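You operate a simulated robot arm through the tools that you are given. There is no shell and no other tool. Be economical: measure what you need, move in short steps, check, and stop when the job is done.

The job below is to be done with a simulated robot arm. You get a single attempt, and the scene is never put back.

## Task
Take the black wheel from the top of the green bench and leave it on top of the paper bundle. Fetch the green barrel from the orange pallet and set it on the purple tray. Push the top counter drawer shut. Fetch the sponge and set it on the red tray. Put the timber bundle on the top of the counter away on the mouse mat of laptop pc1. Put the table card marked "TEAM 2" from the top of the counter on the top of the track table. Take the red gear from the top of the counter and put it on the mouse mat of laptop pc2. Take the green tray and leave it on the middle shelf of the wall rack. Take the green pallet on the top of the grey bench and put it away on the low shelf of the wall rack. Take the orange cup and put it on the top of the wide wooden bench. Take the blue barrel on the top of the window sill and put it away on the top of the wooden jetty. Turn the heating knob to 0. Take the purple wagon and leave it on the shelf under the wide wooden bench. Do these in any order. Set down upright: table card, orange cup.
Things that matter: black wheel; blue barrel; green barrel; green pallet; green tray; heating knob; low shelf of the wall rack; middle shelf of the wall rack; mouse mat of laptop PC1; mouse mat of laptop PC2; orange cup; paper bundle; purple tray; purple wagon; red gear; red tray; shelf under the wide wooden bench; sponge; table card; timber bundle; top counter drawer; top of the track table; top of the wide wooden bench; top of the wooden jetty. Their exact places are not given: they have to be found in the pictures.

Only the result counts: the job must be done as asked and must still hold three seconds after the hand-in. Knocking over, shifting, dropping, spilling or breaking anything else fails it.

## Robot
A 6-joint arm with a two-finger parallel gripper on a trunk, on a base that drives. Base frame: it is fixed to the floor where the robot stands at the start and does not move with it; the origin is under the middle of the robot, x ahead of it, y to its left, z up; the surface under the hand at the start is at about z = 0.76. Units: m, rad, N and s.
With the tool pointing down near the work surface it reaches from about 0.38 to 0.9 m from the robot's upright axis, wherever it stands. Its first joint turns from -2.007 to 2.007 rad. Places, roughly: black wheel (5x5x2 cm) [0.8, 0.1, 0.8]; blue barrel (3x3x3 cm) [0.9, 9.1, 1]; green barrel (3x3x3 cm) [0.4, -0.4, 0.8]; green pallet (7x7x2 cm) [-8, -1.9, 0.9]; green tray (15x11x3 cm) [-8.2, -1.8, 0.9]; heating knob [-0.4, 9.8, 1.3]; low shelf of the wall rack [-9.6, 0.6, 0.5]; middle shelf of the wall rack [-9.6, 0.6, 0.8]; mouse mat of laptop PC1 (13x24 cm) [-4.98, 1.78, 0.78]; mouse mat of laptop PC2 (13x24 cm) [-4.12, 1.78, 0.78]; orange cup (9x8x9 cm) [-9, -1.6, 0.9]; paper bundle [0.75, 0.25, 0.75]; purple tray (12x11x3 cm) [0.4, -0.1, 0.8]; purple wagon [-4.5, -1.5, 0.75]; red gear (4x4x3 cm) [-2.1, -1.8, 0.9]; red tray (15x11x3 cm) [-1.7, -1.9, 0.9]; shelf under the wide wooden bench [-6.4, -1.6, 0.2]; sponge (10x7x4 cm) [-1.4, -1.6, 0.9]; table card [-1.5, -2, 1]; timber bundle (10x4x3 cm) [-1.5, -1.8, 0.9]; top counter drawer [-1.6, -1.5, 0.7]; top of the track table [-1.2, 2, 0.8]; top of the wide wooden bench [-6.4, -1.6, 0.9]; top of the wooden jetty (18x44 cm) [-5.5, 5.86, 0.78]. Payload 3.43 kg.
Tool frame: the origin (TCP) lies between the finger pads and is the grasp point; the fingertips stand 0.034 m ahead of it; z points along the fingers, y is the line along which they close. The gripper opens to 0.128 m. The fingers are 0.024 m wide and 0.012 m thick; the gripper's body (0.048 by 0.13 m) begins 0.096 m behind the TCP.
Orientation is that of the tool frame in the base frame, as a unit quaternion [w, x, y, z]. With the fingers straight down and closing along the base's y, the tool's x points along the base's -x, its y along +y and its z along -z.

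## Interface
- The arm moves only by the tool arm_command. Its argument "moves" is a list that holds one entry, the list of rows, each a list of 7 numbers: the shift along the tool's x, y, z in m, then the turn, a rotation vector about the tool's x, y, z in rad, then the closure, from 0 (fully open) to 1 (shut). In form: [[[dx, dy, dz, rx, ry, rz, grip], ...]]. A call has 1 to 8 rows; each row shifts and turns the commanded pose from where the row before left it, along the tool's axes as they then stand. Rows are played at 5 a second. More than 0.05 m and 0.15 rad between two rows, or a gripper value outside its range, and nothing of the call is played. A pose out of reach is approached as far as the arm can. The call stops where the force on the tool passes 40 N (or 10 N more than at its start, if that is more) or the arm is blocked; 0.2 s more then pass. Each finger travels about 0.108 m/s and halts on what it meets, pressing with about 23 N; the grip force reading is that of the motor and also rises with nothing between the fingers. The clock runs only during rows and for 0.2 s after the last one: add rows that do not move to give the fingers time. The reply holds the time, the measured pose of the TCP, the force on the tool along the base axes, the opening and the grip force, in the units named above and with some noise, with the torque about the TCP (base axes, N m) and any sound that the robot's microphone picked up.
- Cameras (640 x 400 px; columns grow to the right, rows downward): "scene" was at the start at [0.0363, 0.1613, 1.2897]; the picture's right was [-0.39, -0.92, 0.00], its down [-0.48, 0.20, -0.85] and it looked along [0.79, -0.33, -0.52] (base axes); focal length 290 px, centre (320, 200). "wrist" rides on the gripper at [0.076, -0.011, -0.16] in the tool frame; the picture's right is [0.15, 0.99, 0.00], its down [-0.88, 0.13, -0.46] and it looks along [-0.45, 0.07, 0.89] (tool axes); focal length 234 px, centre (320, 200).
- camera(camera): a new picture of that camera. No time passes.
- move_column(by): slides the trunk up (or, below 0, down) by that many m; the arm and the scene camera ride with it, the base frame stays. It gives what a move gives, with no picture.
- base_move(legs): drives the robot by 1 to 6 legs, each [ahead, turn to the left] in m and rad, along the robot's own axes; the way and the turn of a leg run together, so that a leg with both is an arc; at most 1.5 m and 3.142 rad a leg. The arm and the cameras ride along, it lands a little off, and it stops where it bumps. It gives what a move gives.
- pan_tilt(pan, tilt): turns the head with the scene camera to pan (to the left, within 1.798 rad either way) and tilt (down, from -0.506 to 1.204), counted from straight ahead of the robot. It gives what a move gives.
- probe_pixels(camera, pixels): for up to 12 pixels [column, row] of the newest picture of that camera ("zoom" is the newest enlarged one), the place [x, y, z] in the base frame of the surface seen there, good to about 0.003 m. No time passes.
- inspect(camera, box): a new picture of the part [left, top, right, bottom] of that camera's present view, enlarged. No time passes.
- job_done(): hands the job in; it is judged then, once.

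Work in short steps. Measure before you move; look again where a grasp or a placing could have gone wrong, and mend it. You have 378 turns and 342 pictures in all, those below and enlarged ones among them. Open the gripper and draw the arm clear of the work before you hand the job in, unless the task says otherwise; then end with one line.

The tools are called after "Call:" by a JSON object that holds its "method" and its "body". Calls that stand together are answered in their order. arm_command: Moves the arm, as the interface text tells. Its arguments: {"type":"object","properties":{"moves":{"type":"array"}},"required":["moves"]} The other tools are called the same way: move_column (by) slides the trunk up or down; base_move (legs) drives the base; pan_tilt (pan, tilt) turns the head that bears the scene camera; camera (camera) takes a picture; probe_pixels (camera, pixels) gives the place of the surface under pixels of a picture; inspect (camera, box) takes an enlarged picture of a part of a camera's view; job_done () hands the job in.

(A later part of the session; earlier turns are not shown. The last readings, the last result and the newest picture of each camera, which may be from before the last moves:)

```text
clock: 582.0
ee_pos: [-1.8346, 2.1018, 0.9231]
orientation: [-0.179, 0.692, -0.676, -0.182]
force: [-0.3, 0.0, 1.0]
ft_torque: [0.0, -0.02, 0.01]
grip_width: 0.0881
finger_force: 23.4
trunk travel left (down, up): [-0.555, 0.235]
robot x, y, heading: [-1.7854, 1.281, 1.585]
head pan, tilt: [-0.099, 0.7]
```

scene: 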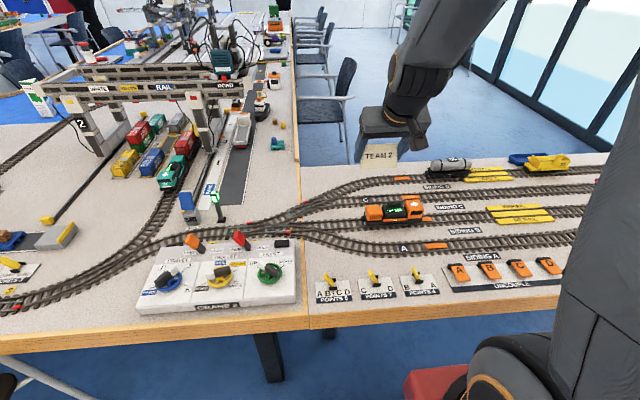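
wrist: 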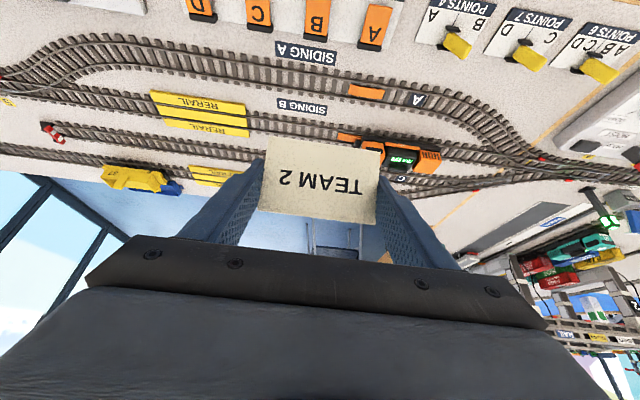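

Call:
{"method": "arm_command", "body": {"moves": [[[-0.0369, 0.008, 0.0213, 0, 0, 0, 1], [-0.0369, 0.008, 0.0213, 0, 0, 0, 1], [-0.0369, 0.008, 0.0213, 0, 0, 0, 1], [0, 0, 0, 0, 0, 0, 1]]]}}

Call:
{"method": "camera", "body": {"camera": "wrist"}}

Call:
{"method": "inspect", "body": {"camera": "scene", "box": [280, 100, 440, 230]}}

```text
clock: 583.0
ee_pos: [-1.8592, 2.2295, 0.922]
orientation: [-0.178, 0.691, -0.676, -0.182]
force: [1.0, 0.2, -0.3]
ft_torque: [0.01, -0.01, -0.04]
grip_width: 0.0883
finger_force: 23.2
trunk travel left (down, up): [-0.555, 0.235]
robot x, y, heading: [-1.7846, 1.2788, 1.582]
head pan, tilt: [-0.099, 0.7]
```

```text
214 pictures are left
```

wrist: 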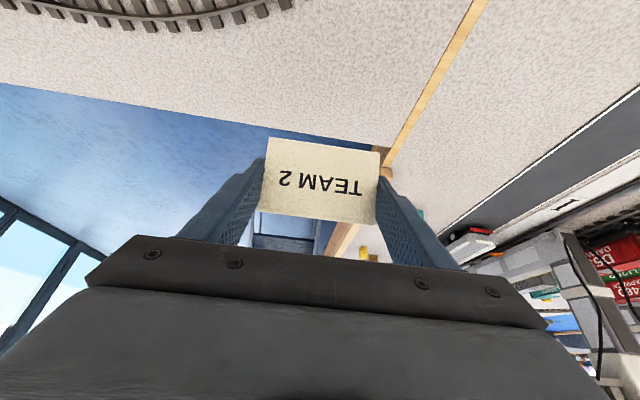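

```text
3.08 times, centred on (360, 165) of scene
```

zoom: 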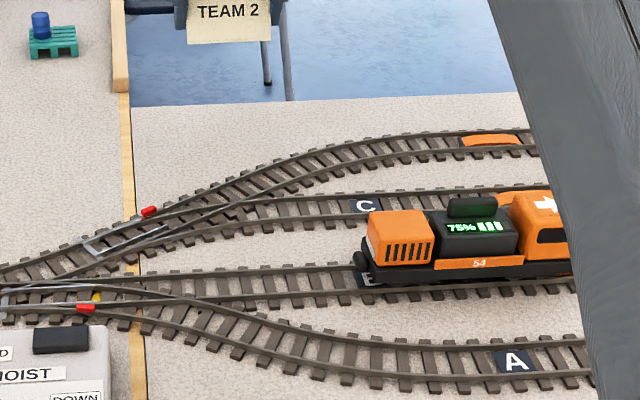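

I probe the table back edge near the card from the wrist view.

Call:
{"method": "probe_pixels", "body": {"camera": "wrist", "pixels": [[250, 118], [300, 120], [350, 130], [300, 128], [200, 105], [300, 60], [250, 40], [380, 140], [270, 22]]}}

```text
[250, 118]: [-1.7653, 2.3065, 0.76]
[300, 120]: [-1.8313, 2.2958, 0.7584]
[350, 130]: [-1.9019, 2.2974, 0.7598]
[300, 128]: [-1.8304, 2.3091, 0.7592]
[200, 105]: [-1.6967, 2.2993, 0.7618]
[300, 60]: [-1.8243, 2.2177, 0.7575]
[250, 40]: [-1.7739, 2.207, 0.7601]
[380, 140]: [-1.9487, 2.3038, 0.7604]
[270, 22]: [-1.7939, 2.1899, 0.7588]
```

Table reaches y≈2.31, so the spot is sound. Lower 0.119.

Call:
{"method": "arm_command", "body": {"moves": [[[0.019, 0, 0.0329, 0, 0, 0, 1], [0.019, 0, 0.0329, 0, 0, 0, 1], [0.017, 0, 0.0294, 0, 0, 0, 1], [0.003, 0, 0.0052, 0, 0, 0, 1], [0, 0, 0, 0, 0, 0, 1]]]}}

```text
clock: 584.1
ee_pos: [-1.8594, 2.2289, 0.8035]
orientation: [-0.179, 0.691, -0.676, -0.181]
force: [0.5, 0.1, -0.2]
ft_torque: [-0.01, 0.0, 0.01]
grip_width: 0.0884
finger_force: 23.0
trunk travel left (down, up): [-0.555, 0.235]
robot x, y, heading: [-1.7821, 1.2788, 1.582]
head pan, tilt: [-0.099, 0.7]
```

Call:
{"method": "arm_command", "body": {"moves": [[[0.001, 0, 0.0017, 0, 0, 0, 1], [0.0005, 0, 0.0009, 0, 0, 0, 1], [0, 0, 0, 0, 0, 0, 1]]]}}

Call:
{"method": "camera", "body": {"camera": "wrist"}}

```text
clock: 585.0
ee_pos: [-1.859, 2.2276, 0.8012]
orientation: [-0.179, 0.691, -0.676, -0.181]
force: [0.3, -0.5, 0.3]
ft_torque: [0.0, -0.03, 0.01]
grip_width: 0.0882
finger_force: 22.6
trunk travel left (down, up): [-0.555, 0.235]
robot x, y, heading: [-1.7854, 1.2779, 1.587]
head pan, tilt: [-0.099, 0.7]
```

```text
212 pictures are left
```

wrist: 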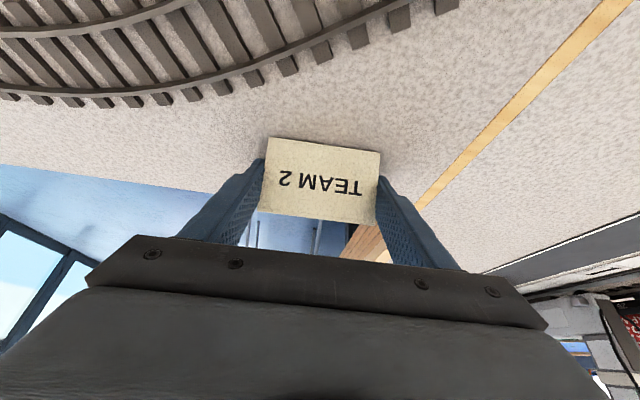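

Essentially at the surface. One more millimetre, then open and rise straight up.

Call:
{"method": "arm_command", "body": {"moves": [[[0.0005, 0, 0.0009, 0, 0, 0, 1], [0, 0, 0, 0, 0, 0, 0.25], [0, 0, 0, 0, 0, 0, 0.2], [0, 0, 0, 0, 0, 0, 0.2], [-0.01, 0, -0.0173, 0, 0, 0, 0.2], [-0.02, 0, -0.0346, 0, 0, 0, 0.2], [-0.02, 0, -0.0346, 0, 0, 0, 0.2], [0, 0, 0, 0, 0, 0, 0.2]]]}}

Call:
{"method": "camera", "body": {"camera": "wrist"}}

Call:
{"method": "inspect", "body": {"camera": "scene", "box": [280, 100, 440, 230]}}

```text
clock: 586.8
ee_pos: [-1.8581, 2.2293, 0.9013]
orientation: [-0.179, 0.691, -0.676, -0.181]
force: [0.0, 0.0, -0.1]
ft_torque: [0.02, 0.0, -0.03]
grip_width: 0.1026
finger_force: 0.0
trunk travel left (down, up): [-0.555, 0.235]
robot x, y, heading: [-1.7844, 1.2788, 1.585]
head pan, tilt: [-0.099, 0.7]
```

```text
211 pictures are left
```

wrist: 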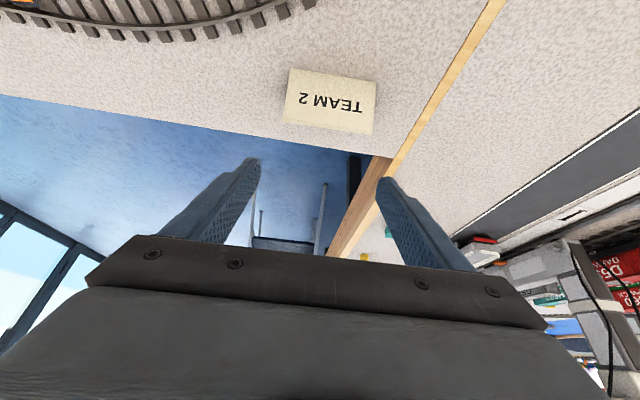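

```text
3.08 times, centred on (360, 165) of scene
```

zoom: 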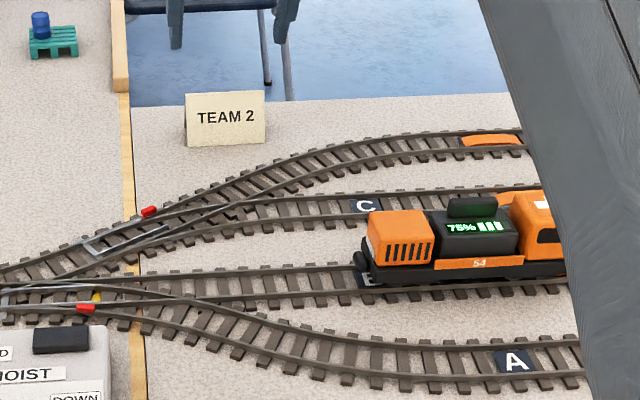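

Card stands upright on the track table. Retract, raise, level the tool.

Call:
{"method": "arm_command", "body": {"moves": [[[0.025, 0, -0.035, 0, 0, 0, 0.2], [0.039, 0, -0.0225, 0, 0, 0, 0.2], [0.039, 0, -0.0225, 0, 0, 0, 0.2], [0.039, 0, -0.0225, 0, 0, 0, 0.2], [0.039, 0, -0.0225, 0, 0, 0, 0.2], [0.039, 0, -0.0225, 0, 0, 0, 0.2], [0.039, 0, -0.0225, 0, 0, 0, 0.2], [0.03, 0, -0.018, 0, 0, 0, 0.2]]]}}

Call:
{"method": "move_column", "body": {"by": 0.15}}

Call:
{"method": "arm_command", "body": {"moves": [[[0, 0, 0, 0, 0.13, 0, 0], [0, 0, 0, 0, 0.13, 0, 0], [0, 0, 0, 0, 0.13, 0, 0], [0, 0, 0, 0, 0.13, 0, 0], [0.04, -0.02, 0, 0, 0, 0, 0], [0.04, -0.02, 0, 0, 0, 0, 0], [0.03, -0.02, 0, 0, 0, 0, 0]]]}}

Call:
{"method": "base_move", "body": {"legs": [[-0.55, 0], [0, -1.55]]}}

Call:
{"method": "pan_tilt", "body": {"pan": 0.8, "tilt": 0.3}}

Call:
{"method": "camera", "body": {"camera": "scene"}}

```text
clock: 588.5
ee_pos: [-1.8502, 1.8839, 0.924]
orientation: [-0.179, 0.691, -0.676, -0.182]
force: [-0.7, 0.1, -0.2]
ft_torque: [0.01, 0.03, -0.01]
grip_width: 0.1023
finger_force: 0.0
trunk travel left (down, up): [-0.555, 0.235]
robot x, y, heading: [-1.7861, 1.2787, 1.585]
head pan, tilt: [-0.099, 0.7]
```

```text
clock: 590.3
ee_pos: [-1.8528, 1.8849, 1.0711]
orientation: [-0.179, 0.691, -0.676, -0.182]
force: [-1.1, 0.4, 0.5]
ft_torque: [-0.02, 0.0, 0.03]
grip_width: 0.1025
finger_force: 0.1
trunk travel left (down, up): [-0.705, 0.085]
robot x, y, heading: [-1.7815, 1.2812, 1.584]
head pan, tilt: [-0.099, 0.7]
```

```text
clock: 591.9
ee_pos: [-1.7928, 1.7735, 1.071]
orientation: [0.0, 0.715, -0.699, 0.002]
force: [-0.4, 1.0, -0.3]
ft_torque: [-0.02, -0.01, 0.0]
grip_width: 0.128
finger_force: 0.0
trunk travel left (down, up): [-0.705, 0.085]
robot x, y, heading: [-1.7859, 1.28, 1.583]
head pan, tilt: [-0.099, 0.7]
```

```text
clock: 598.6
ee_pos: [-1.284, 0.795, 1.0735]
orientation: [-0.002, -0.047, 0.999, -0.001]
force: [-0.4, 0.2, 0.5]
ft_torque: [0.0, -0.03, 0.0]
grip_width: 0.1279
finger_force: 0.0
trunk travel left (down, up): [-0.705, 0.085]
robot x, y, heading: [-1.775, 0.752, 0.087]
head pan, tilt: [-0.099, 0.7]
```

```text
clock: 599.8
ee_pos: [-1.2837, 0.7939, 1.0727]
orientation: [-0.002, -0.047, 0.999, 0.0]
force: [0.6, 0.3, 0.5]
ft_torque: [-0.01, 0.04, 0.03]
grip_width: 0.1281
finger_force: 0.0
trunk travel left (down, up): [-0.705, 0.085]
robot x, y, heading: [-1.7783, 0.7562, 0.089]
head pan, tilt: [0.799, 0.3]
```

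```text
209 pictures are left
```

scene: 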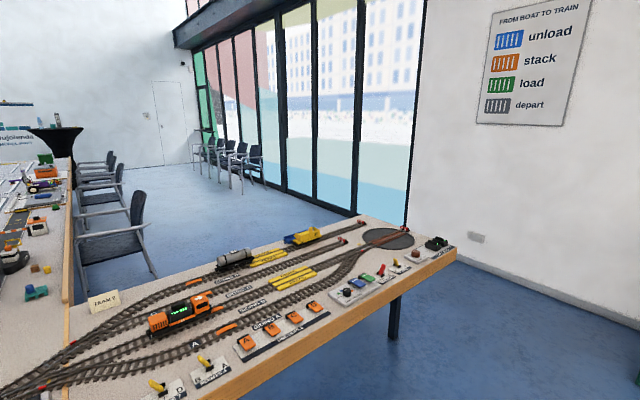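

Call:
{"method": "probe_pixels", "body": {"camera": "scene", "pixels": [[455, 250], [398, 225], [410, 190], [355, 215], [480, 270], [250, 190], [150, 275], [265, 185], [200, 175]]}}

Call:
{"method": "base_move", "body": {"legs": [[1.1, 0.02], [1.05, 0], [0, 1.45]]}}

Call:
{"method": "pan_tilt", "body": {"pan": 0.0, "tilt": 0.3}}

Call:
{"method": "camera", "body": {"camera": "scene"}}

```text
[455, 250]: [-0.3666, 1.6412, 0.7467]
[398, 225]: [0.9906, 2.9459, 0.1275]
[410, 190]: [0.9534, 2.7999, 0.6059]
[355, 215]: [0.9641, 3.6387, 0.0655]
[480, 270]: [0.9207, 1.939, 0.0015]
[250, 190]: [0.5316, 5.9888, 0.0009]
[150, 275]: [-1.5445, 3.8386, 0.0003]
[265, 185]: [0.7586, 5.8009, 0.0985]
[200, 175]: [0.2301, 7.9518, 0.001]
```

```text
clock: 609.1
ee_pos: [0.5342, 0.9888, 1.0729]
orientation: [-0.002, -0.03, 1.0, -0.001]
force: [-0.3, -0.2, 0.2]
ft_torque: [-0.09, 0.01, -0.02]
grip_width: 0.1281
finger_force: 0.1
trunk travel left (down, up): [-0.705, 0.085]
robot x, y, heading: [0.0417, 0.9985, -0.055]
head pan, tilt: [0.799, 0.3]
stopped in leg 2: the robot was blocked; the commanded pose is now the measured one
```

```text
clock: 610.2
ee_pos: [0.5351, 0.9904, 1.0721]
orientation: [-0.002, -0.029, 1.0, -0.001]
force: [0.1, 0.0, 0.0]
ft_torque: [0.0, -0.02, -0.02]
grip_width: 0.128
finger_force: 0.0
trunk travel left (down, up): [-0.705, 0.085]
robot x, y, heading: [0.0406, 0.9989, -0.055]
head pan, tilt: [0.0, 0.3]
```

```text
208 pictures are left
```

scene: 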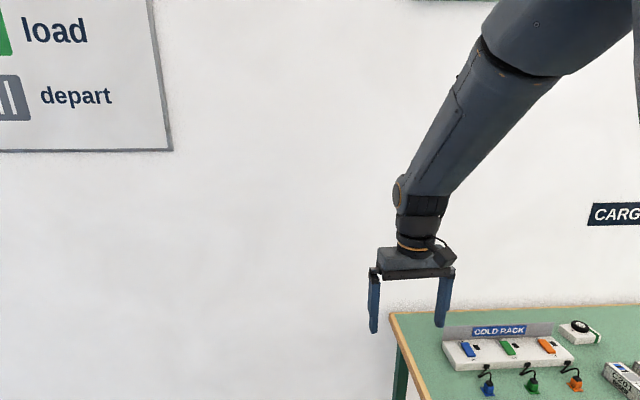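

The base bumped the start bench's end. I back off and check that nothing on that bench has shifted.

Call:
{"method": "base_move", "body": {"legs": [[-0.2, 0]]}}

Call:
{"method": "pan_tilt", "body": {"pan": -0.6, "tilt": 0.5}}

Call:
{"method": "camera", "body": {"camera": "scene"}}

```text
clock: 611.8
ee_pos: [0.3354, 1.0013, 1.0712]
orientation: [-0.003, -0.03, 1.0, -0.002]
force: [-0.2, 0.4, -0.4]
ft_torque: [-0.01, 0.0, 0.01]
grip_width: 0.1279
finger_force: 0.0
trunk travel left (down, up): [-0.705, 0.085]
robot x, y, heading: [-0.1538, 1.0092, -0.058]
head pan, tilt: [0.0, 0.3]
```

```text
clock: 612.8
ee_pos: [0.3349, 1.0004, 1.0712]
orientation: [-0.002, -0.03, 1.0, -0.001]
force: [-0.1, 0.2, -0.6]
ft_torque: [0.0, -0.02, -0.01]
grip_width: 0.1281
finger_force: 0.0
trunk travel left (down, up): [-0.705, 0.085]
robot x, y, heading: [-0.1592, 1.0097, -0.054]
head pan, tilt: [-0.6, 0.499]
```

```text
207 pictures are left
```

scene: 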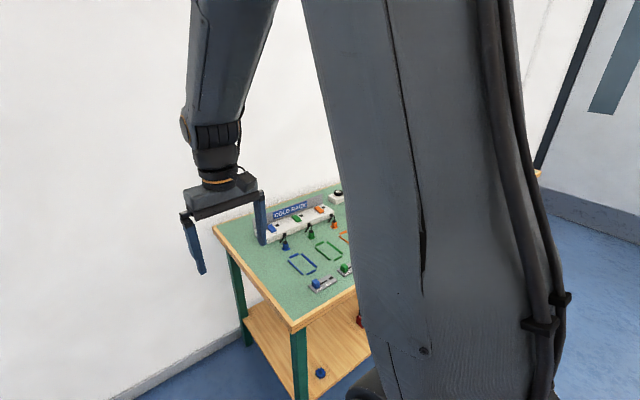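

I zoom on the bench leg and blue object, and probe positions.

Call:
{"method": "inspect", "body": {"camera": "scene", "box": [200, 170, 400, 400]}}

Call:
{"method": "probe_pixels", "body": {"camera": "scene", "pixels": [[338, 193], [335, 200], [290, 325], [215, 222], [298, 370], [320, 373], [290, 205], [322, 284]]}}

```text
1.74 times, centred on (300, 285) of scene
```

zoom: 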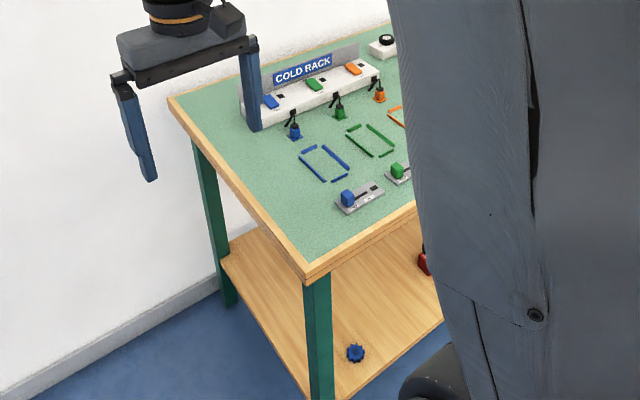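

```text
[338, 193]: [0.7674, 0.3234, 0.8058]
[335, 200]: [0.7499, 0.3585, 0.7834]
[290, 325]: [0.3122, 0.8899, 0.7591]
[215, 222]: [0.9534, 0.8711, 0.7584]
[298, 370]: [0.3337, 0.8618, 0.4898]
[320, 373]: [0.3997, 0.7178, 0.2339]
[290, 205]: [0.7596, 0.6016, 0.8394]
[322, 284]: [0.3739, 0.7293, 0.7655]
```

Nothing shifted (wheel still on bundle; leg at (0.33,0.86)). I steer through the gap between bench corner and track table, then head north.

Call:
{"method": "base_move", "body": {"legs": [[0, 1.08], [0.87, 0], [0, 0.6]]}}

Call:
{"method": "pan_tilt", "body": {"pan": 0.1, "tilt": 0.3}}

Call:
{"method": "camera", "body": {"camera": "scene"}}

```text
clock: 621.7
ee_pos: [0.2193, 2.2305, 1.0732]
orientation: [0.001, 0.768, -0.641, 0.003]
force: [-0.4, -0.4, -0.1]
ft_torque: [-0.01, 0.02, 0.0]
grip_width: 0.1279
finger_force: 0.2
trunk travel left (down, up): [-0.705, 0.085]
robot x, y, heading: [0.2717, 1.7372, 1.638]
head pan, tilt: [-0.6, 0.499]
```

```text
clock: 622.8
ee_pos: [0.2184, 2.2304, 1.0726]
orientation: [0.001, 0.768, -0.641, 0.002]
force: [0.1, 0.2, -0.5]
ft_torque: [0.0, 0.01, 0.01]
grip_width: 0.1276
finger_force: 0.1
trunk travel left (down, up): [-0.705, 0.085]
robot x, y, heading: [0.2696, 1.7388, 1.637]
head pan, tilt: [0.099, 0.3]
```

```text
205 pictures are left
```

scene: 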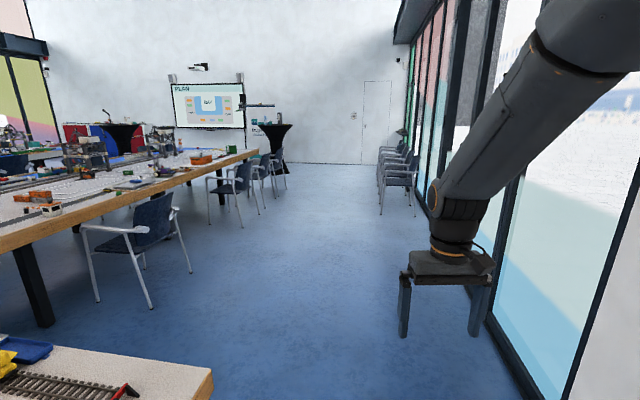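

Call:
{"method": "base_move", "body": {"legs": [[1.5, 0], [1.5, 0.02], [1.5, 0]]}}

Call:
{"method": "camera", "body": {"camera": "scene"}}

```text
clock: 644.4
ee_pos: [-0.147, 6.7384, 1.0732]
orientation: [0.001, 0.782, -0.623, 0.003]
force: [0.7, 0.2, 0.2]
ft_torque: [-0.02, -0.01, 0.03]
grip_width: 0.128
finger_force: 0.0
trunk travel left (down, up): [-0.705, 0.085]
robot x, y, heading: [-0.0712, 6.2514, 1.68]
head pan, tilt: [0.099, 0.3]
```

```text
204 pictures are left
```

scene: 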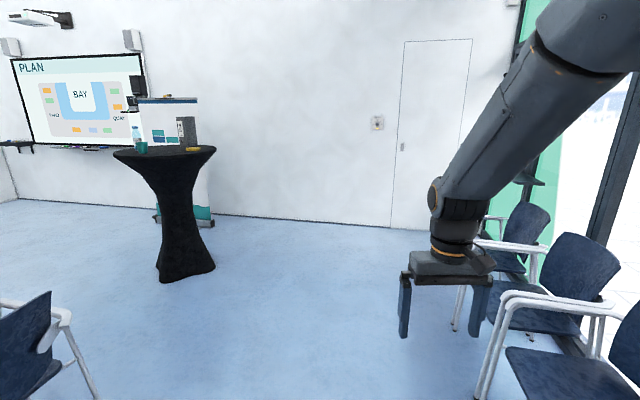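

I see the knob plate at (377,123) next to the door. I drive nearer.

Call:
{"method": "probe_pixels", "body": {"camera": "scene", "pixels": [[377, 123], [500, 215], [190, 270], [210, 215], [520, 185], [300, 215], [460, 300], [535, 183]]}}

Call:
{"method": "base_move", "body": {"legs": [[0, -0.15], [1.4, 0], [0.8, 0]]}}

Call:
{"method": "pan_tilt", "body": {"pan": 0.1, "tilt": 0.1}}

Call:
{"method": "camera", "body": {"camera": "scene"}}

```text
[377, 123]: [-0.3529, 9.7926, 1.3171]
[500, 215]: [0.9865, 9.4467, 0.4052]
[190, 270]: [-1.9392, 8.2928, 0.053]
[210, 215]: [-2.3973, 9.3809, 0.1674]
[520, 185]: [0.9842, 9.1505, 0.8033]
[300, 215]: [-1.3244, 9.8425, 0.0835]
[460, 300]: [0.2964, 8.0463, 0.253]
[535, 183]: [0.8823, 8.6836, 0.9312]
```

```text
clock: 654.6
ee_pos: [0.0274, 8.5878, 1.0728]
orientation: [0.001, 0.717, -0.697, 0.003]
force: [-0.3, -0.8, 0.6]
ft_torque: [0.0, 0.03, -0.04]
grip_width: 0.128
finger_force: 0.0
trunk travel left (down, up): [-0.705, 0.085]
robot x, y, heading: [-0.0084, 8.0959, 1.299]
head pan, tilt: [0.099, 0.3]
stopped in leg 3: the robot was blocked; the commanded pose is now the measured one
```

```text
clock: 655.3
ee_pos: [0.0281, 8.5874, 1.0726]
orientation: [0.002, 0.716, -0.698, 0.003]
force: [0.0, 0.5, -0.8]
ft_torque: [0.02, 0.0, 0.01]
grip_width: 0.1281
finger_force: 0.2
trunk travel left (down, up): [-0.705, 0.085]
robot x, y, heading: [-0.01, 8.0935, 1.297]
head pan, tilt: [0.099, 0.099]
```

```text
203 pictures are left
```

scene: 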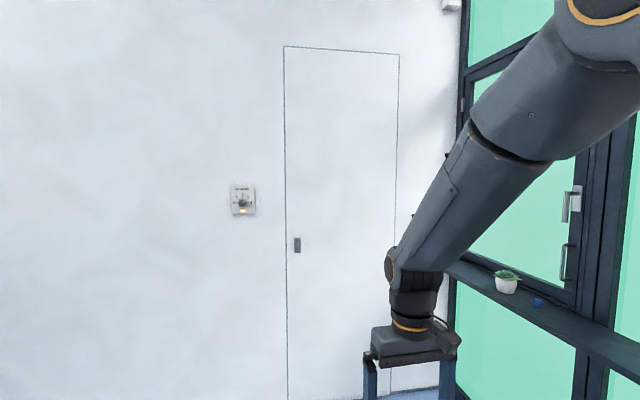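

Blocked again, likely by the nearest chair. I look at it before moving.

Call:
{"method": "pan_tilt", "body": {"pan": -0.5, "tilt": 0.9}}

Call:
{"method": "camera", "body": {"camera": "scene"}}

```text
clock: 656.5
ee_pos: [0.0278, 8.5875, 1.0727]
orientation: [0.001, 0.716, -0.698, 0.003]
force: [0.3, 0.6, -0.3]
ft_torque: [-0.02, -0.01, 0.01]
grip_width: 0.1281
finger_force: 0.1
trunk travel left (down, up): [-0.705, 0.085]
robot x, y, heading: [-0.0094, 8.0953, 1.299]
head pan, tilt: [-0.499, 0.901]
```

```text
202 pictures are left
```

scene: 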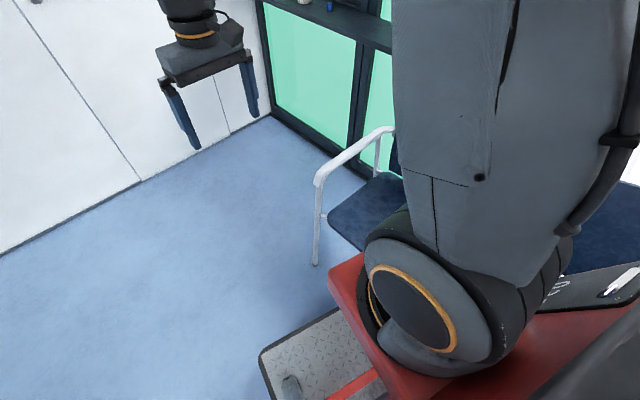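

Call:
{"method": "probe_pixels", "body": {"camera": "scene", "pixels": [[315, 262], [262, 356], [335, 312], [375, 190], [330, 180], [300, 345], [590, 270]]}}

Call:
{"method": "base_move", "body": {"legs": [[-0.12, 0]]}}

Call:
{"method": "pan_tilt", "body": {"pan": -1.2, "tilt": 0.8}}

Call:
{"method": "camera", "body": {"camera": "scene"}}

```text
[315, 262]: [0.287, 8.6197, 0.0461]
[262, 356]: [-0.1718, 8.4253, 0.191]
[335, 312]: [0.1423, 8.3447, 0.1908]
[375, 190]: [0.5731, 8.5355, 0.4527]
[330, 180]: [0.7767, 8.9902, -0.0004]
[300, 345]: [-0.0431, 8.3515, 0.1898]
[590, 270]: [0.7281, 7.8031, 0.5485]
```

```text
clock: 657.7
ee_pos: [-0.0048, 8.4692, 1.0727]
orientation: [0.002, 0.716, -0.698, 0.002]
force: [0.6, -0.3, -0.1]
ft_torque: [-0.02, 0.0, 0.0]
grip_width: 0.1278
finger_force: 0.1
trunk travel left (down, up): [-0.705, 0.085]
robot x, y, heading: [-0.0402, 7.9806, 1.3]
head pan, tilt: [-0.499, 0.901]
```

```text
clock: 658.8
ee_pos: [-0.0039, 8.4696, 1.072]
orientation: [0.001, 0.716, -0.698, 0.002]
force: [0.1, 0.2, -0.2]
ft_torque: [-0.03, 0.01, 0.01]
grip_width: 0.1281
finger_force: 0.0
trunk travel left (down, up): [-0.705, 0.085]
robot x, y, heading: [-0.0437, 7.9781, 1.295]
head pan, tilt: [-1.201, 0.799]
```

```text
201 pictures are left
```

scene: 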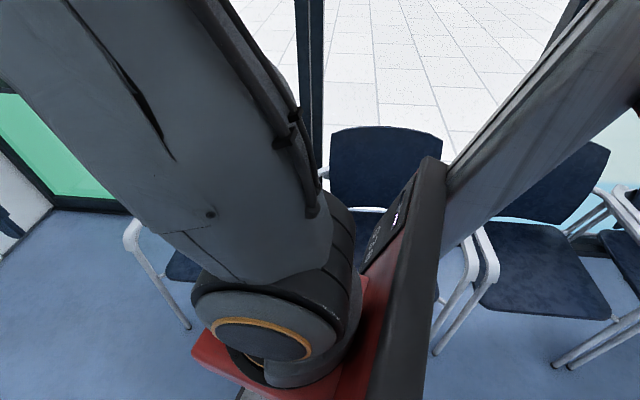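

I probe the chair legs to compare with the pre-bump reading (0.296, 8.046, 0.253).

Call:
{"method": "probe_pixels", "body": {"camera": "scene", "pixels": [[188, 325], [437, 350], [555, 365], [165, 285], [455, 315], [480, 290], [490, 270], [133, 235], [467, 255], [480, 240]]}}

```text
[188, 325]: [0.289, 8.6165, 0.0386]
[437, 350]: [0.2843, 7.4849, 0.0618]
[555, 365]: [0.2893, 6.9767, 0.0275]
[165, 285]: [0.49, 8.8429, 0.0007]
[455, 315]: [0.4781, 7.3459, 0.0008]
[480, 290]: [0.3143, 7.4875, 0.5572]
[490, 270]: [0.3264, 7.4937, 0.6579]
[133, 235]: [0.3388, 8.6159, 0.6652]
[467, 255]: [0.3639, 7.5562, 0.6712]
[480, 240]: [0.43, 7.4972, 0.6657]
```

Chair legs line up (x≈0.285–0.289), seemingly unmoved. I back away along a clear line, then approach the wall further left.

Call:
{"method": "base_move", "body": {"legs": [[-0.6, 0], [0, 0.5], [1.2, 0], [0, -0.23]]}}

Call:
{"method": "pan_tilt", "body": {"pan": -0.9, "tilt": 0.5}}

Call:
{"method": "camera", "body": {"camera": "scene"}}

```text
clock: 670.1
ee_pos: [-0.5645, 9.0618, 1.072]
orientation: [0.001, 0.8, -0.6, 0.003]
force: [0.1, 0.8, -0.3]
ft_torque: [-0.01, 0.01, 0.0]
grip_width: 0.1282
finger_force: 0.0
trunk travel left (down, up): [-0.705, 0.085]
robot x, y, heading: [-0.4749, 8.5763, 1.558]
head pan, tilt: [-1.201, 0.799]
```

```text
clock: 670.9
ee_pos: [-0.5643, 9.0619, 1.0719]
orientation: [0.0, 0.8, -0.6, 0.002]
force: [0.0, -0.6, 0.4]
ft_torque: [-0.03, -0.02, 0.01]
grip_width: 0.1281
finger_force: 0.1
trunk travel left (down, up): [-0.705, 0.085]
robot x, y, heading: [-0.4729, 8.5786, 1.561]
head pan, tilt: [-0.901, 0.499]
```

```text
200 pictures are left
```

scene: 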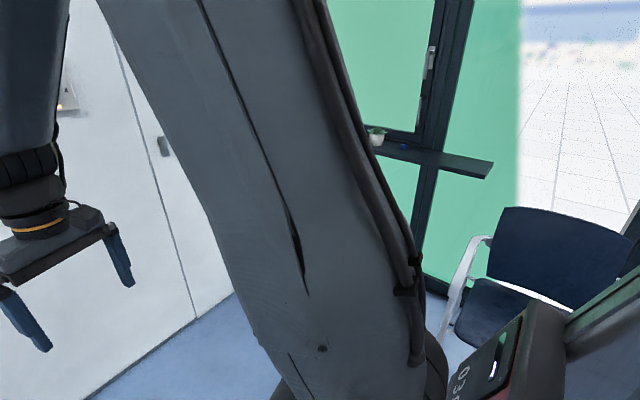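

Now look at the knob.

Call:
{"method": "pan_tilt", "body": {"pan": -0.2, "tilt": 0.05}}

Call:
{"method": "camera", "body": {"camera": "scene"}}

```text
clock: 672.0
ee_pos: [-0.5643, 9.0616, 1.0729]
orientation: [0.0, 0.801, -0.599, 0.002]
force: [-0.2, 0.1, -0.3]
ft_torque: [0.0, 0.03, 0.03]
grip_width: 0.128
finger_force: 0.2
trunk travel left (down, up): [-0.705, 0.085]
robot x, y, heading: [-0.4751, 8.5791, 1.56]
head pan, tilt: [-0.201, 0.051]
```

```text
199 pictures are left
```

scene: 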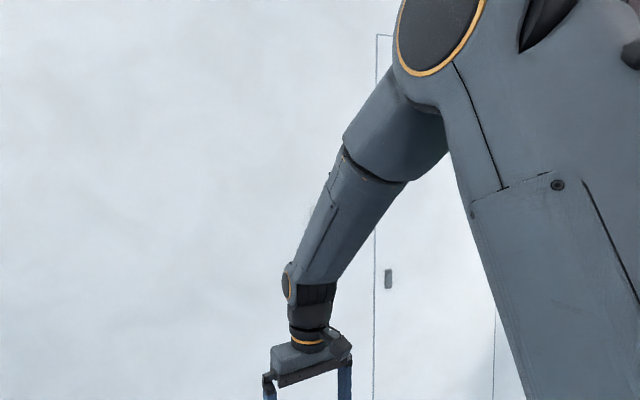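

The arm hides the knob; I swing the hand right.

Call:
{"method": "arm_command", "body": {"moves": [[[0, -0.045, 0, 0, 0, -0.1, 1], [0, -0.045, 0, 0, 0, -0.08, 1], [0, -0.045, 0, 0, 0, 0, 1], [0, -0.045, 0, 0, 0, 0, 1], [0, -0.045, 0, 0, 0, 0, 1], [0, -0.045, 0, 0, 0, 0, 1], [0, -0.045, 0, 0, 0, 0, 1], [0, -0.045, 0, 0, 0, 0, 1]]]}}

Call:
{"method": "camera", "body": {"camera": "scene"}}

```text
clock: 673.8
ee_pos: [-0.2383, 9.2122, 1.0726]
orientation: [0.002, 0.851, -0.526, 0.002]
force: [-0.1, -0.3, 0.8]
ft_torque: [0.01, -0.06, -0.01]
grip_width: 0.0001
finger_force: 23.2
trunk travel left (down, up): [-0.705, 0.085]
robot x, y, heading: [-0.4743, 8.5754, 1.557]
head pan, tilt: [-0.201, 0.051]
```

```text
198 pictures are left
```

scene: 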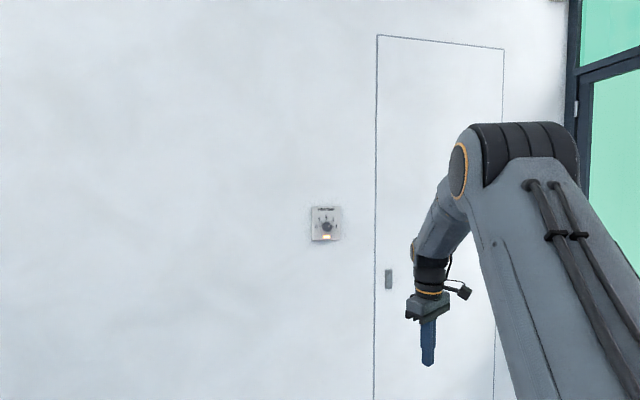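

Call:
{"method": "inspect", "body": {"camera": "scene", "box": [300, 195, 356, 250]}}

Call:
{"method": "probe_pixels", "body": {"camera": "scene", "pixels": [[326, 226], [322, 228], [331, 226], [316, 215], [338, 235], [326, 237], [290, 225], [326, 220]]}}

```text
7.27 times, centred on (328, 222) of scene
```

zoom: 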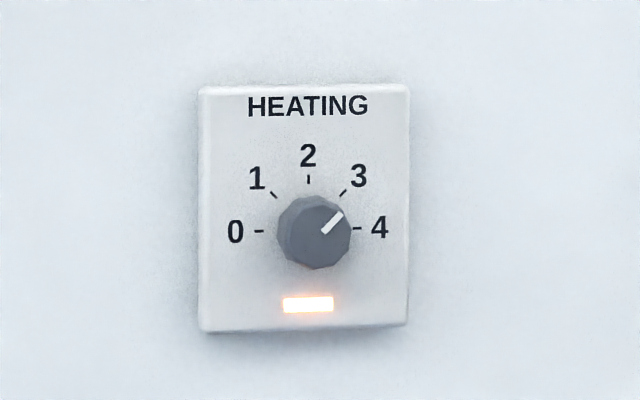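

```text
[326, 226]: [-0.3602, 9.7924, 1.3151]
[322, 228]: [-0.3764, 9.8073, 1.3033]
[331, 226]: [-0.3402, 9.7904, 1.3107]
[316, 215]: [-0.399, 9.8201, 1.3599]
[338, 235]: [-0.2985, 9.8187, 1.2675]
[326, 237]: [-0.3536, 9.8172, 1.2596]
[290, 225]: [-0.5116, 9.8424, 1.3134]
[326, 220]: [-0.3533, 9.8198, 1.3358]
```

The knob points at 3; it must turn counter-clockwise 135° to 0. Knob centre ≈(-0.357,9.79,1.313). I square the hand to the wall, move it ahead and up.

Call:
{"method": "arm_command", "body": {"moves": [[[0, 0, 0, 0, 0, 0.117, 0.5], [0, 0, 0, 0, 0, 0.117, 0.5], [0, 0, 0, 0, 0, 0.117, 0.5], [-0.025, 0.03, -0.03, 0, 0, 0, 0.5], [-0.025, 0.03, -0.03, 0, 0, 0, 0.5], [-0.025, 0.03, -0.03, 0, 0, 0, 0.5], [-0.025, 0.03, -0.03, 0, 0, 0, 0.5], [0, 0, 0, 0, 0, 0, 0.5]]]}}

Call:
{"method": "arm_command", "body": {"moves": [[[0, 0, 0, 0, -0.15, 0, 0.5], [0, 0, 0, 0, -0.15, 0, 0.5], [0, 0, 0, 0, -0.15, 0, 0.5], [0, 0, 0, 0, -0.15, 0, 0.5], [0, 0, 0, 0, -0.15, 0, 0.5], [0, 0, 0, 0, -0.15, 0, 0.5], [0, 0, 0, 0, -0.15, 0, 0.5], [0, 0, 0, 0, -0.15, 0, 0.5]]]}}

```text
clock: 675.6
ee_pos: [-0.3681, 9.2944, 1.1915]
orientation: [0.001, 0.746, -0.666, 0.003]
force: [-0.5, -0.8, 0.2]
ft_torque: [-0.01, -0.01, -0.03]
grip_width: 0.0642
finger_force: 0.0
trunk travel left (down, up): [-0.705, 0.085]
robot x, y, heading: [-0.4752, 8.5765, 1.554]
head pan, tilt: [-0.201, 0.051]
```

```text
clock: 677.4
ee_pos: [-0.3697, 9.2961, 1.1915]
orientation: [-0.375, 0.62, -0.548, -0.419]
force: [0.3, 1.3, 0.3]
ft_torque: [-0.08, 0.01, -0.01]
grip_width: 0.0641
finger_force: 0.2
trunk travel left (down, up): [-0.705, 0.085]
robot x, y, heading: [-0.4754, 8.5765, 1.558]
head pan, tilt: [-0.201, 0.051]
```

Continue tilting to horizontal and fix the yaw.

Call:
{"method": "arm_command", "body": {"moves": [[[0, 0, 0, 0, -0.15, 0, 0.5], [0, 0, 0, 0, -0.15, 0, 0.5], [0, 0, 0, 0, -0.07, 0, 0.5], [0, 0, 0, 0.117, 0, 0, 0.5], [0, 0, 0, 0, 0, 0, 0.5]]]}}

Call:
{"method": "camera", "body": {"camera": "scene"}}

Call:
{"method": "camera", "body": {"camera": "wrist"}}

```text
clock: 678.6
ee_pos: [-0.3656, 9.2974, 1.1933]
orientation: [-0.498, 0.503, -0.501, -0.499]
force: [-0.9, 0.0, 0.3]
ft_torque: [-0.02, 0.01, 0.01]
grip_width: 0.0642
finger_force: 0.2
out of reach, approached as far as the arm can: row 4
trunk travel left (down, up): [-0.705, 0.085]
robot x, y, heading: [-0.473, 8.5755, 1.556]
head pan, tilt: [-0.201, 0.051]
```

```text
196 pictures are left
```

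scene: 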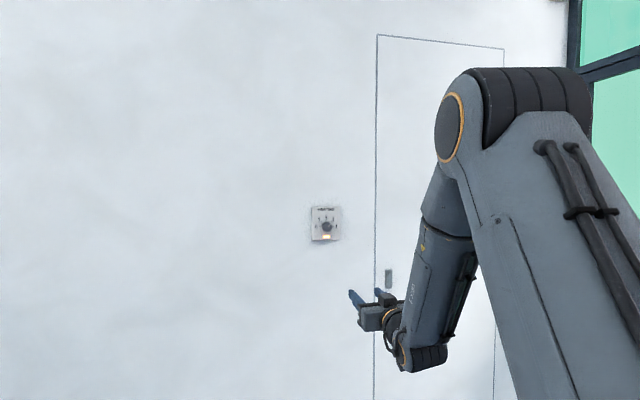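

```text
195 pictures are left
```

wrist: 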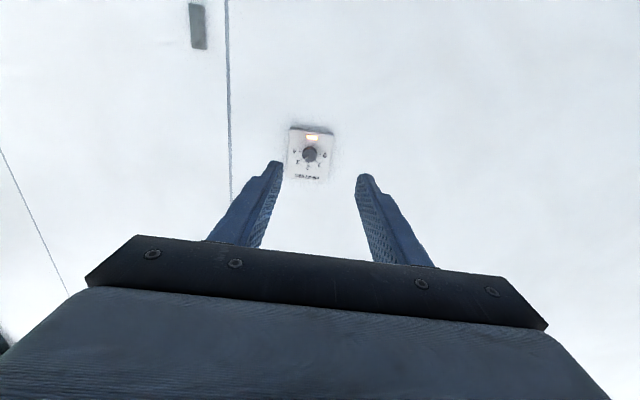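

The tool is horizontal facing the wall. Raise the trunk 0.08 and advance the base 0.33.

Call:
{"method": "move_column", "body": {"by": 0.08}}

Call:
{"method": "base_move", "body": {"legs": [[0.33, 0]]}}

Call:
{"method": "arm_command", "body": {"moves": [[[-0.02, 0, 0, 0, 0, 0, 0.5], [-0.02, 0, 0, 0, 0, 0, 0.5], [0, 0, 0, 0, 0, 0, 0.5]]]}}

Call:
{"method": "camera", "body": {"camera": "wrist"}}

```text
clock: 679.8
ee_pos: [-0.3637, 9.2938, 1.2731]
orientation: [-0.497, 0.507, -0.497, -0.499]
force: [0.1, -0.2, -0.3]
ft_torque: [0.0, -0.03, -0.05]
grip_width: 0.0638
finger_force: 0.0
trunk travel left (down, up): [-0.785, 0.005]
robot x, y, heading: [-0.4748, 8.5773, 1.554]
head pan, tilt: [-0.201, 0.051]
```

```text
clock: 681.9
ee_pos: [-0.3605, 9.6225, 1.2729]
orientation: [-0.498, 0.505, -0.498, -0.499]
force: [-0.2, -0.1, 0.5]
ft_torque: [-0.03, -0.01, 0.01]
grip_width: 0.0641
finger_force: 0.1
trunk travel left (down, up): [-0.785, 0.005]
robot x, y, heading: [-0.4728, 8.9082, 1.561]
head pan, tilt: [-0.201, 0.051]
```

```text
clock: 682.7
ee_pos: [-0.3613, 9.6216, 1.3123]
orientation: [-0.499, 0.504, -0.499, -0.499]
force: [0.2, 0.4, 0.2]
ft_torque: [0.03, -0.01, -0.01]
grip_width: 0.0638
finger_force: 0.1
trunk travel left (down, up): [-0.785, 0.005]
robot x, y, heading: [-0.468, 8.9019, 1.556]
head pan, tilt: [-0.201, 0.051]
```

```text
194 pictures are left
```

wrist: 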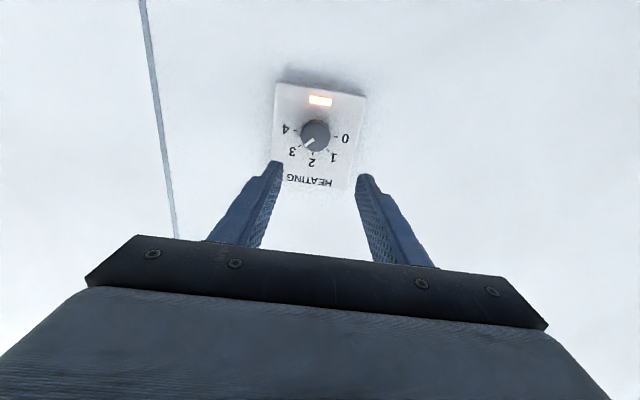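

Good view of the knob. I probe it precisely.

Call:
{"method": "inspect", "body": {"camera": "wrist", "box": [265, 70, 385, 190]}}

Call:
{"method": "probe_pixels", "body": {"camera": "wrist", "pixels": [[316, 134], [303, 136], [329, 136], [315, 121], [314, 150], [290, 100], [340, 110], [310, 176]]}}

```text
3.33 times, centred on (325, 130) of wrist
```

zoom: 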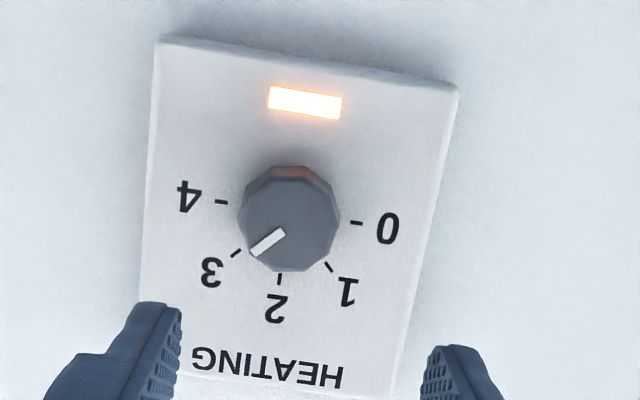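

```text
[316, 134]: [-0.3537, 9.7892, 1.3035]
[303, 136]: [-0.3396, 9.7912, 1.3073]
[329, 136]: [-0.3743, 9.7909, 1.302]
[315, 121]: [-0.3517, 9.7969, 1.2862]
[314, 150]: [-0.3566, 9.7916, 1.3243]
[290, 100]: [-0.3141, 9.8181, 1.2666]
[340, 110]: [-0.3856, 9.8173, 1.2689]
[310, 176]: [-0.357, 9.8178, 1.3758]
```

Knob centre ≈(-0.357,9.79,1.306), ø0.036. I pre-rotate the hand +1.18 about its axis so that it can then turn -2.36.

Call:
{"method": "arm_command", "body": {"moves": [[[0.006, -0.004, 0, 0, 0, 0.1475, 0.5], [0, 0, 0, 0, 0, 0.1475, 0.5], [0, 0, 0, 0, 0, 0.1475, 0.5], [0, 0, 0, 0, 0, 0.1475, 0.5], [0, 0, 0, 0, 0, 0.1475, 0.5], [0, 0, 0, 0, 0, 0.1475, 0.5], [0, 0, 0, 0, 0, 0.1475, 0.5], [0, 0, 0, 0, 0, 0.1475, 0.5]]]}}

```text
clock: 684.5
ee_pos: [-0.3561, 9.6226, 1.3059]
orientation: [0.135, -0.144, 0.695, 0.692]
force: [-0.5, -0.1, -0.3]
ft_torque: [-0.01, 0.02, 0.03]
grip_width: 0.0638
finger_force: 0.0
trunk travel left (down, up): [-0.785, 0.005]
robot x, y, heading: [-0.472, 8.9073, 1.563]
head pan, tilt: [-0.201, 0.051]
```

Axis still normal to the wall. Advance 0.154 m onto the knob.

Call:
{"method": "arm_command", "body": {"moves": [[[0, 0, 0.04, 0, 0, 0, 0.5], [0, 0, 0.04, 0, 0, 0, 0.5], [0, 0, 0.04, 0, 0, 0, 0.5], [0, 0, 0.022, 0, 0, 0, 0.5], [0, 0, 0.01, 0, 0, 0, 0.5], [0, 0, 0, 0, 0, 0, 0.5]]]}}

Call:
{"method": "camera", "body": {"camera": "wrist"}}

```text
clock: 685.9
ee_pos: [-0.3599, 9.7739, 1.3086]
orientation: [0.135, -0.144, 0.695, 0.691]
force: [-0.2, -0.8, 0.2]
ft_torque: [0.02, -0.02, -0.02]
grip_width: 0.064
finger_force: 0.0
trunk travel left (down, up): [-0.785, 0.005]
robot x, y, heading: [-0.4697, 8.9043, 1.56]
head pan, tilt: [-0.201, 0.051]
```

```text
192 pictures are left
```

wrist: 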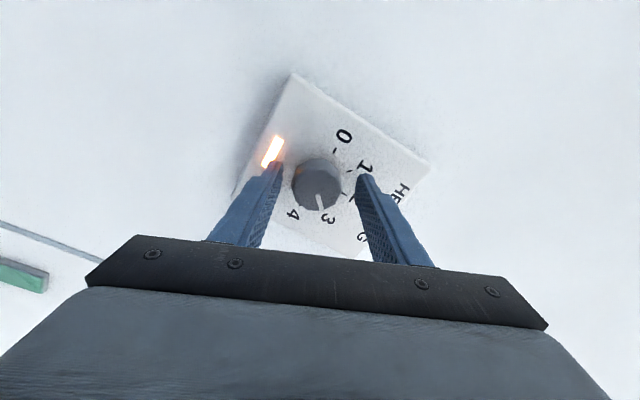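

Knob is between the fingers. Close on it.

Call:
{"method": "arm_command", "body": {"moves": [[[0, 0, 0, 0, 0, 0, 0.65], [0, 0, 0, 0, 0, 0, 0.8], [0, 0, 0, 0, 0, 0, 1], [0, 0, 0, 0, 0, 0, 1]]]}}

```text
clock: 686.9
ee_pos: [-0.3596, 9.7743, 1.3058]
orientation: [0.134, -0.145, 0.696, 0.69]
force: [0.9, -3.8, -14.4]
ft_torque: [0.27, 0.09, -0.01]
grip_width: 0.043
finger_force: 44.9
trunk travel left (down, up): [-0.785, 0.005]
robot x, y, heading: [-0.4685, 8.9068, 1.559]
head pan, tilt: [-0.201, 0.051]
```

Grip force is uneven (−14 N in z). I shift the hand slightly along the closing axis to centre it.

Call:
{"method": "arm_command", "body": {"moves": [[[0, -0.002, 0, 0, 0, 0, 1], [0, -0.001, 0, 0, 0, 0, 1], [0, 0, 0, 0, 0, 0, 1]]]}}

```text
clock: 687.7
ee_pos: [-0.3605, 9.7753, 1.3047]
orientation: [0.135, -0.145, 0.694, 0.692]
force: [-5.7, -8.4, -2.8]
ft_torque: [-0.03, 0.04, 0.76]
grip_width: 0.0428
finger_force: 45.4
trunk travel left (down, up): [-0.785, 0.005]
robot x, y, heading: [-0.4694, 8.9055, 1.566]
head pan, tilt: [-0.201, 0.051]
```

Now rotate -1.18 rad (first half) and check.

Call:
{"method": "arm_command", "body": {"moves": [[[0, 0, 0, 0, 0, -0.1475, 1], [0, 0, 0, 0, 0, -0.1475, 1], [0, 0, 0, 0, 0, -0.1475, 1], [0, 0, 0, 0, 0, -0.1475, 1], [0, 0, 0, 0, 0, -0.1475, 1], [0, 0, 0, 0, 0, -0.1475, 1], [0, 0, 0, 0, 0, -0.1475, 1], [0, 0, 0, 0, 0, -0.1475, 1]]]}}

Call:
{"method": "camera", "body": {"camera": "wrist"}}

```text
clock: 689.5
ee_pos: [-0.3544, 9.7751, 1.302]
orientation: [-0.499, 0.506, -0.498, -0.497]
force: [-0.4, -1.4, -1.6]
ft_torque: [-0.85, 0.0, -0.98]
grip_width: 0.0432
finger_force: 44.7
trunk travel left (down, up): [-0.785, 0.005]
robot x, y, heading: [-0.4717, 8.9057, 1.561]
head pan, tilt: [-0.201, 0.051]
```

```text
191 pictures are left
```

wrist: 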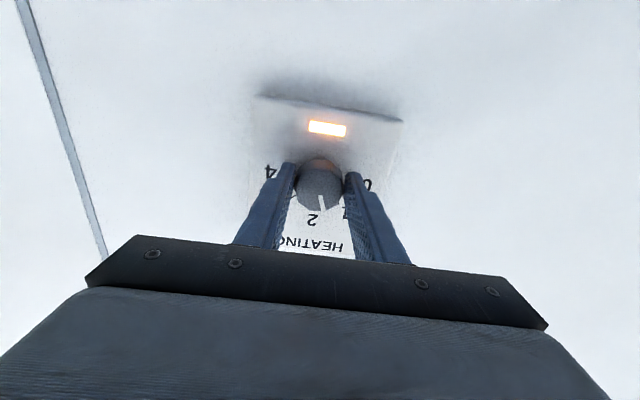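

Call:
{"method": "inspect", "body": {"camera": "wrist", "box": [250, 110, 390, 260]}}

```text
2.67 times, centred on (320, 185) of wrist
```

zoom: 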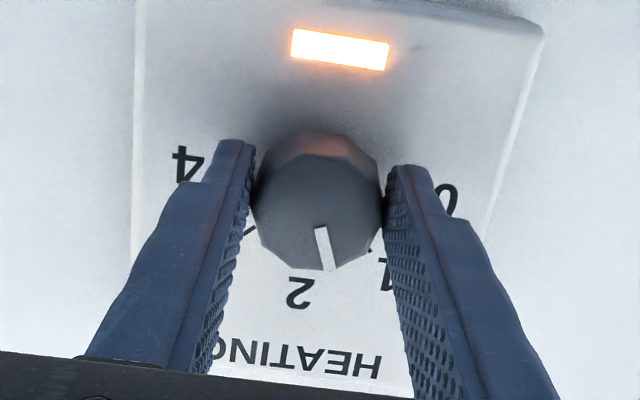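

Pointer moved from 3 to between 2 and 1. Continue rotating another 1.2 rad.

Call:
{"method": "arm_command", "body": {"moves": [[[0, 0, 0, 0, 0, -0.15, 1], [0, 0, 0, 0, 0, -0.15, 1], [0, 0, 0, 0, 0, -0.15, 1], [0, 0, 0, 0, 0, -0.15, 1], [0, 0, 0, 0, 0, -0.15, 1], [0, 0, 0, 0, 0, -0.15, 1], [0, 0, 0, 0, 0, -0.15, 1], [0, 0, 0, 0, 0, -0.15, 1]]]}}

Call:
{"method": "inspect", "body": {"camera": "wrist", "box": [230, 100, 410, 270]}}

```text
clock: 690.0
ee_pos: [-0.3543, 9.7783, 1.3063]
orientation: [-0.514, 0.541, -0.468, -0.473]
force: [-3.8, -19.7, 4.2]
ft_torque: [0.22, -0.01, -0.5]
grip_width: 0.043
finger_force: 44.6
out of reach, approached as far as the arm can: row 1, 2
trunk travel left (down, up): [-0.785, 0.005]
robot x, y, heading: [-0.4706, 8.9032, 1.561]
head pan, tilt: [-0.201, 0.051]
stopped in row 2: the force on the tool passed its limit at 56 N (the readings are from after the stop); the commanded pose is now the measured one
```

```text
2.35 times, centred on (320, 185) of wrist
```

zoom: 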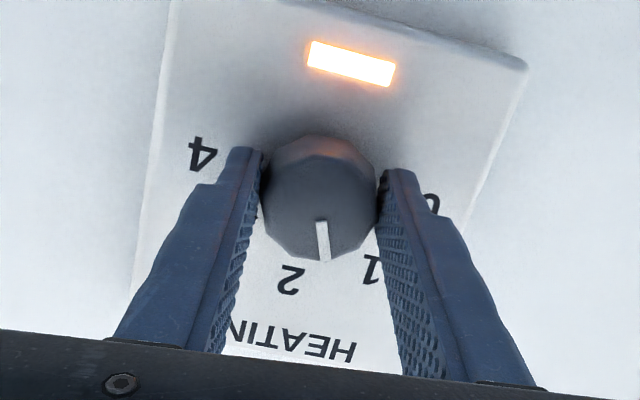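

The wrist hit its limit; I release, back off 6 cm, turn the hand +1.4 and regrasp.

Call:
{"method": "arm_command", "body": {"moves": [[[0, 0, 0, 0, 0, 0, 0.7], [0, 0, 0, 0, 0, 0, 0.5], [0, 0, 0, 0, 0, 0, 0.5], [0, 0, -0.03, 0, 0, 0, 0.5], [0, 0, -0.03, 0, 0, 0, 0.5], [0, 0, 0, 0, 0, 0.14, 0.5], [0, 0, 0, 0, 0, 0.14, 0.5], [0, 0, 0, 0, 0, 0.14, 0.5]]]}}

Call:
{"method": "arm_command", "body": {"moves": [[[0, 0, 0, 0, 0, 0.14, 0.5], [0, 0, 0, 0, 0, 0.14, 0.5], [0, 0, 0, 0, 0, 0.14, 0.5], [0, 0, 0, 0, 0, 0.14, 0.5], [0, 0, 0, 0, 0, 0.14, 0.5], [0, 0, 0, 0, 0, 0.14, 0.5], [0, 0, 0, 0, 0, 0.14, 0.5], [0, 0, 0, 0, 0, 0, 0.5]]]}}

Call:
{"method": "camera", "body": {"camera": "wrist"}}

```text
clock: 691.8
ee_pos: [-0.3508, 9.7214, 1.307]
orientation: [0.404, -0.432, 0.572, 0.568]
force: [-0.6, -0.4, 0.0]
ft_torque: [-0.02, 0.02, 0.0]
grip_width: 0.0642
finger_force: 0.1
trunk travel left (down, up): [-0.785, 0.005]
robot x, y, heading: [-0.4727, 8.8998, 1.561]
head pan, tilt: [-0.201, 0.051]
```

```text
clock: 693.5
ee_pos: [-0.3512, 9.7205, 1.3067]
orientation: [0.089, -0.113, 0.707, 0.692]
force: [-0.6, -0.3, -0.6]
ft_torque: [-0.03, 0.01, 0.02]
grip_width: 0.0639
finger_force: 0.1
trunk travel left (down, up): [-0.785, 0.005]
robot x, y, heading: [-0.4749, 8.9031, 1.562]
head pan, tilt: [-0.201, 0.051]
```

```text
188 pictures are left
```

wrist: 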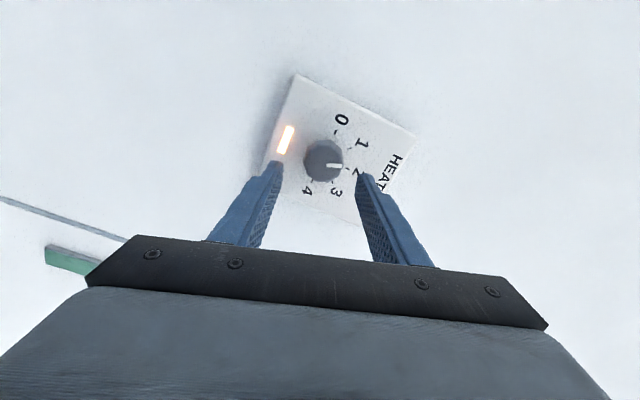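

The pointer settled at 2; it needs 90° more. I turn the hand +0.45 further and recentre (dx +5 mm), then advance.

Call:
{"method": "arm_command", "body": {"moves": [[[0.005, 0, 0, 0, 0, 0.15, 0.5], [0, 0, 0, 0, 0, 0.15, 0.5], [0, 0, 0, 0, 0, 0.15, 0.5], [0, 0, 0, 0, 0, 0, 0.5]]]}}

Call:
{"method": "camera", "body": {"camera": "wrist"}}

```text
clock: 694.5
ee_pos: [-0.3569, 9.7215, 1.3064]
orientation: [-0.067, 0.048, 0.715, 0.694]
force: [0.0, 1.0, 0.3]
ft_torque: [0.02, 0.04, -0.01]
grip_width: 0.064
finger_force: 0.1
trunk travel left (down, up): [-0.785, 0.005]
robot x, y, heading: [-0.4691, 8.9025, 1.559]
head pan, tilt: [-0.201, 0.051]
```

```text
187 pictures are left
```

wrist: 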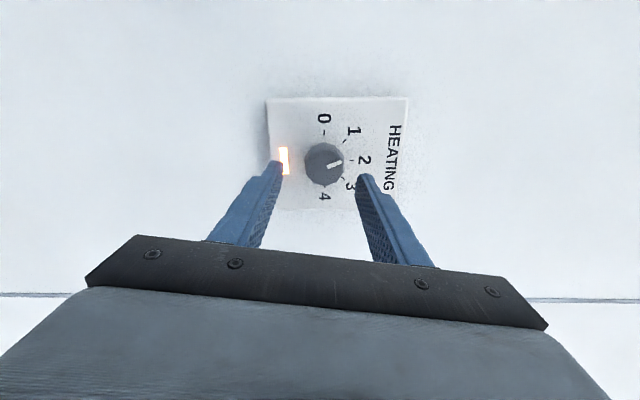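

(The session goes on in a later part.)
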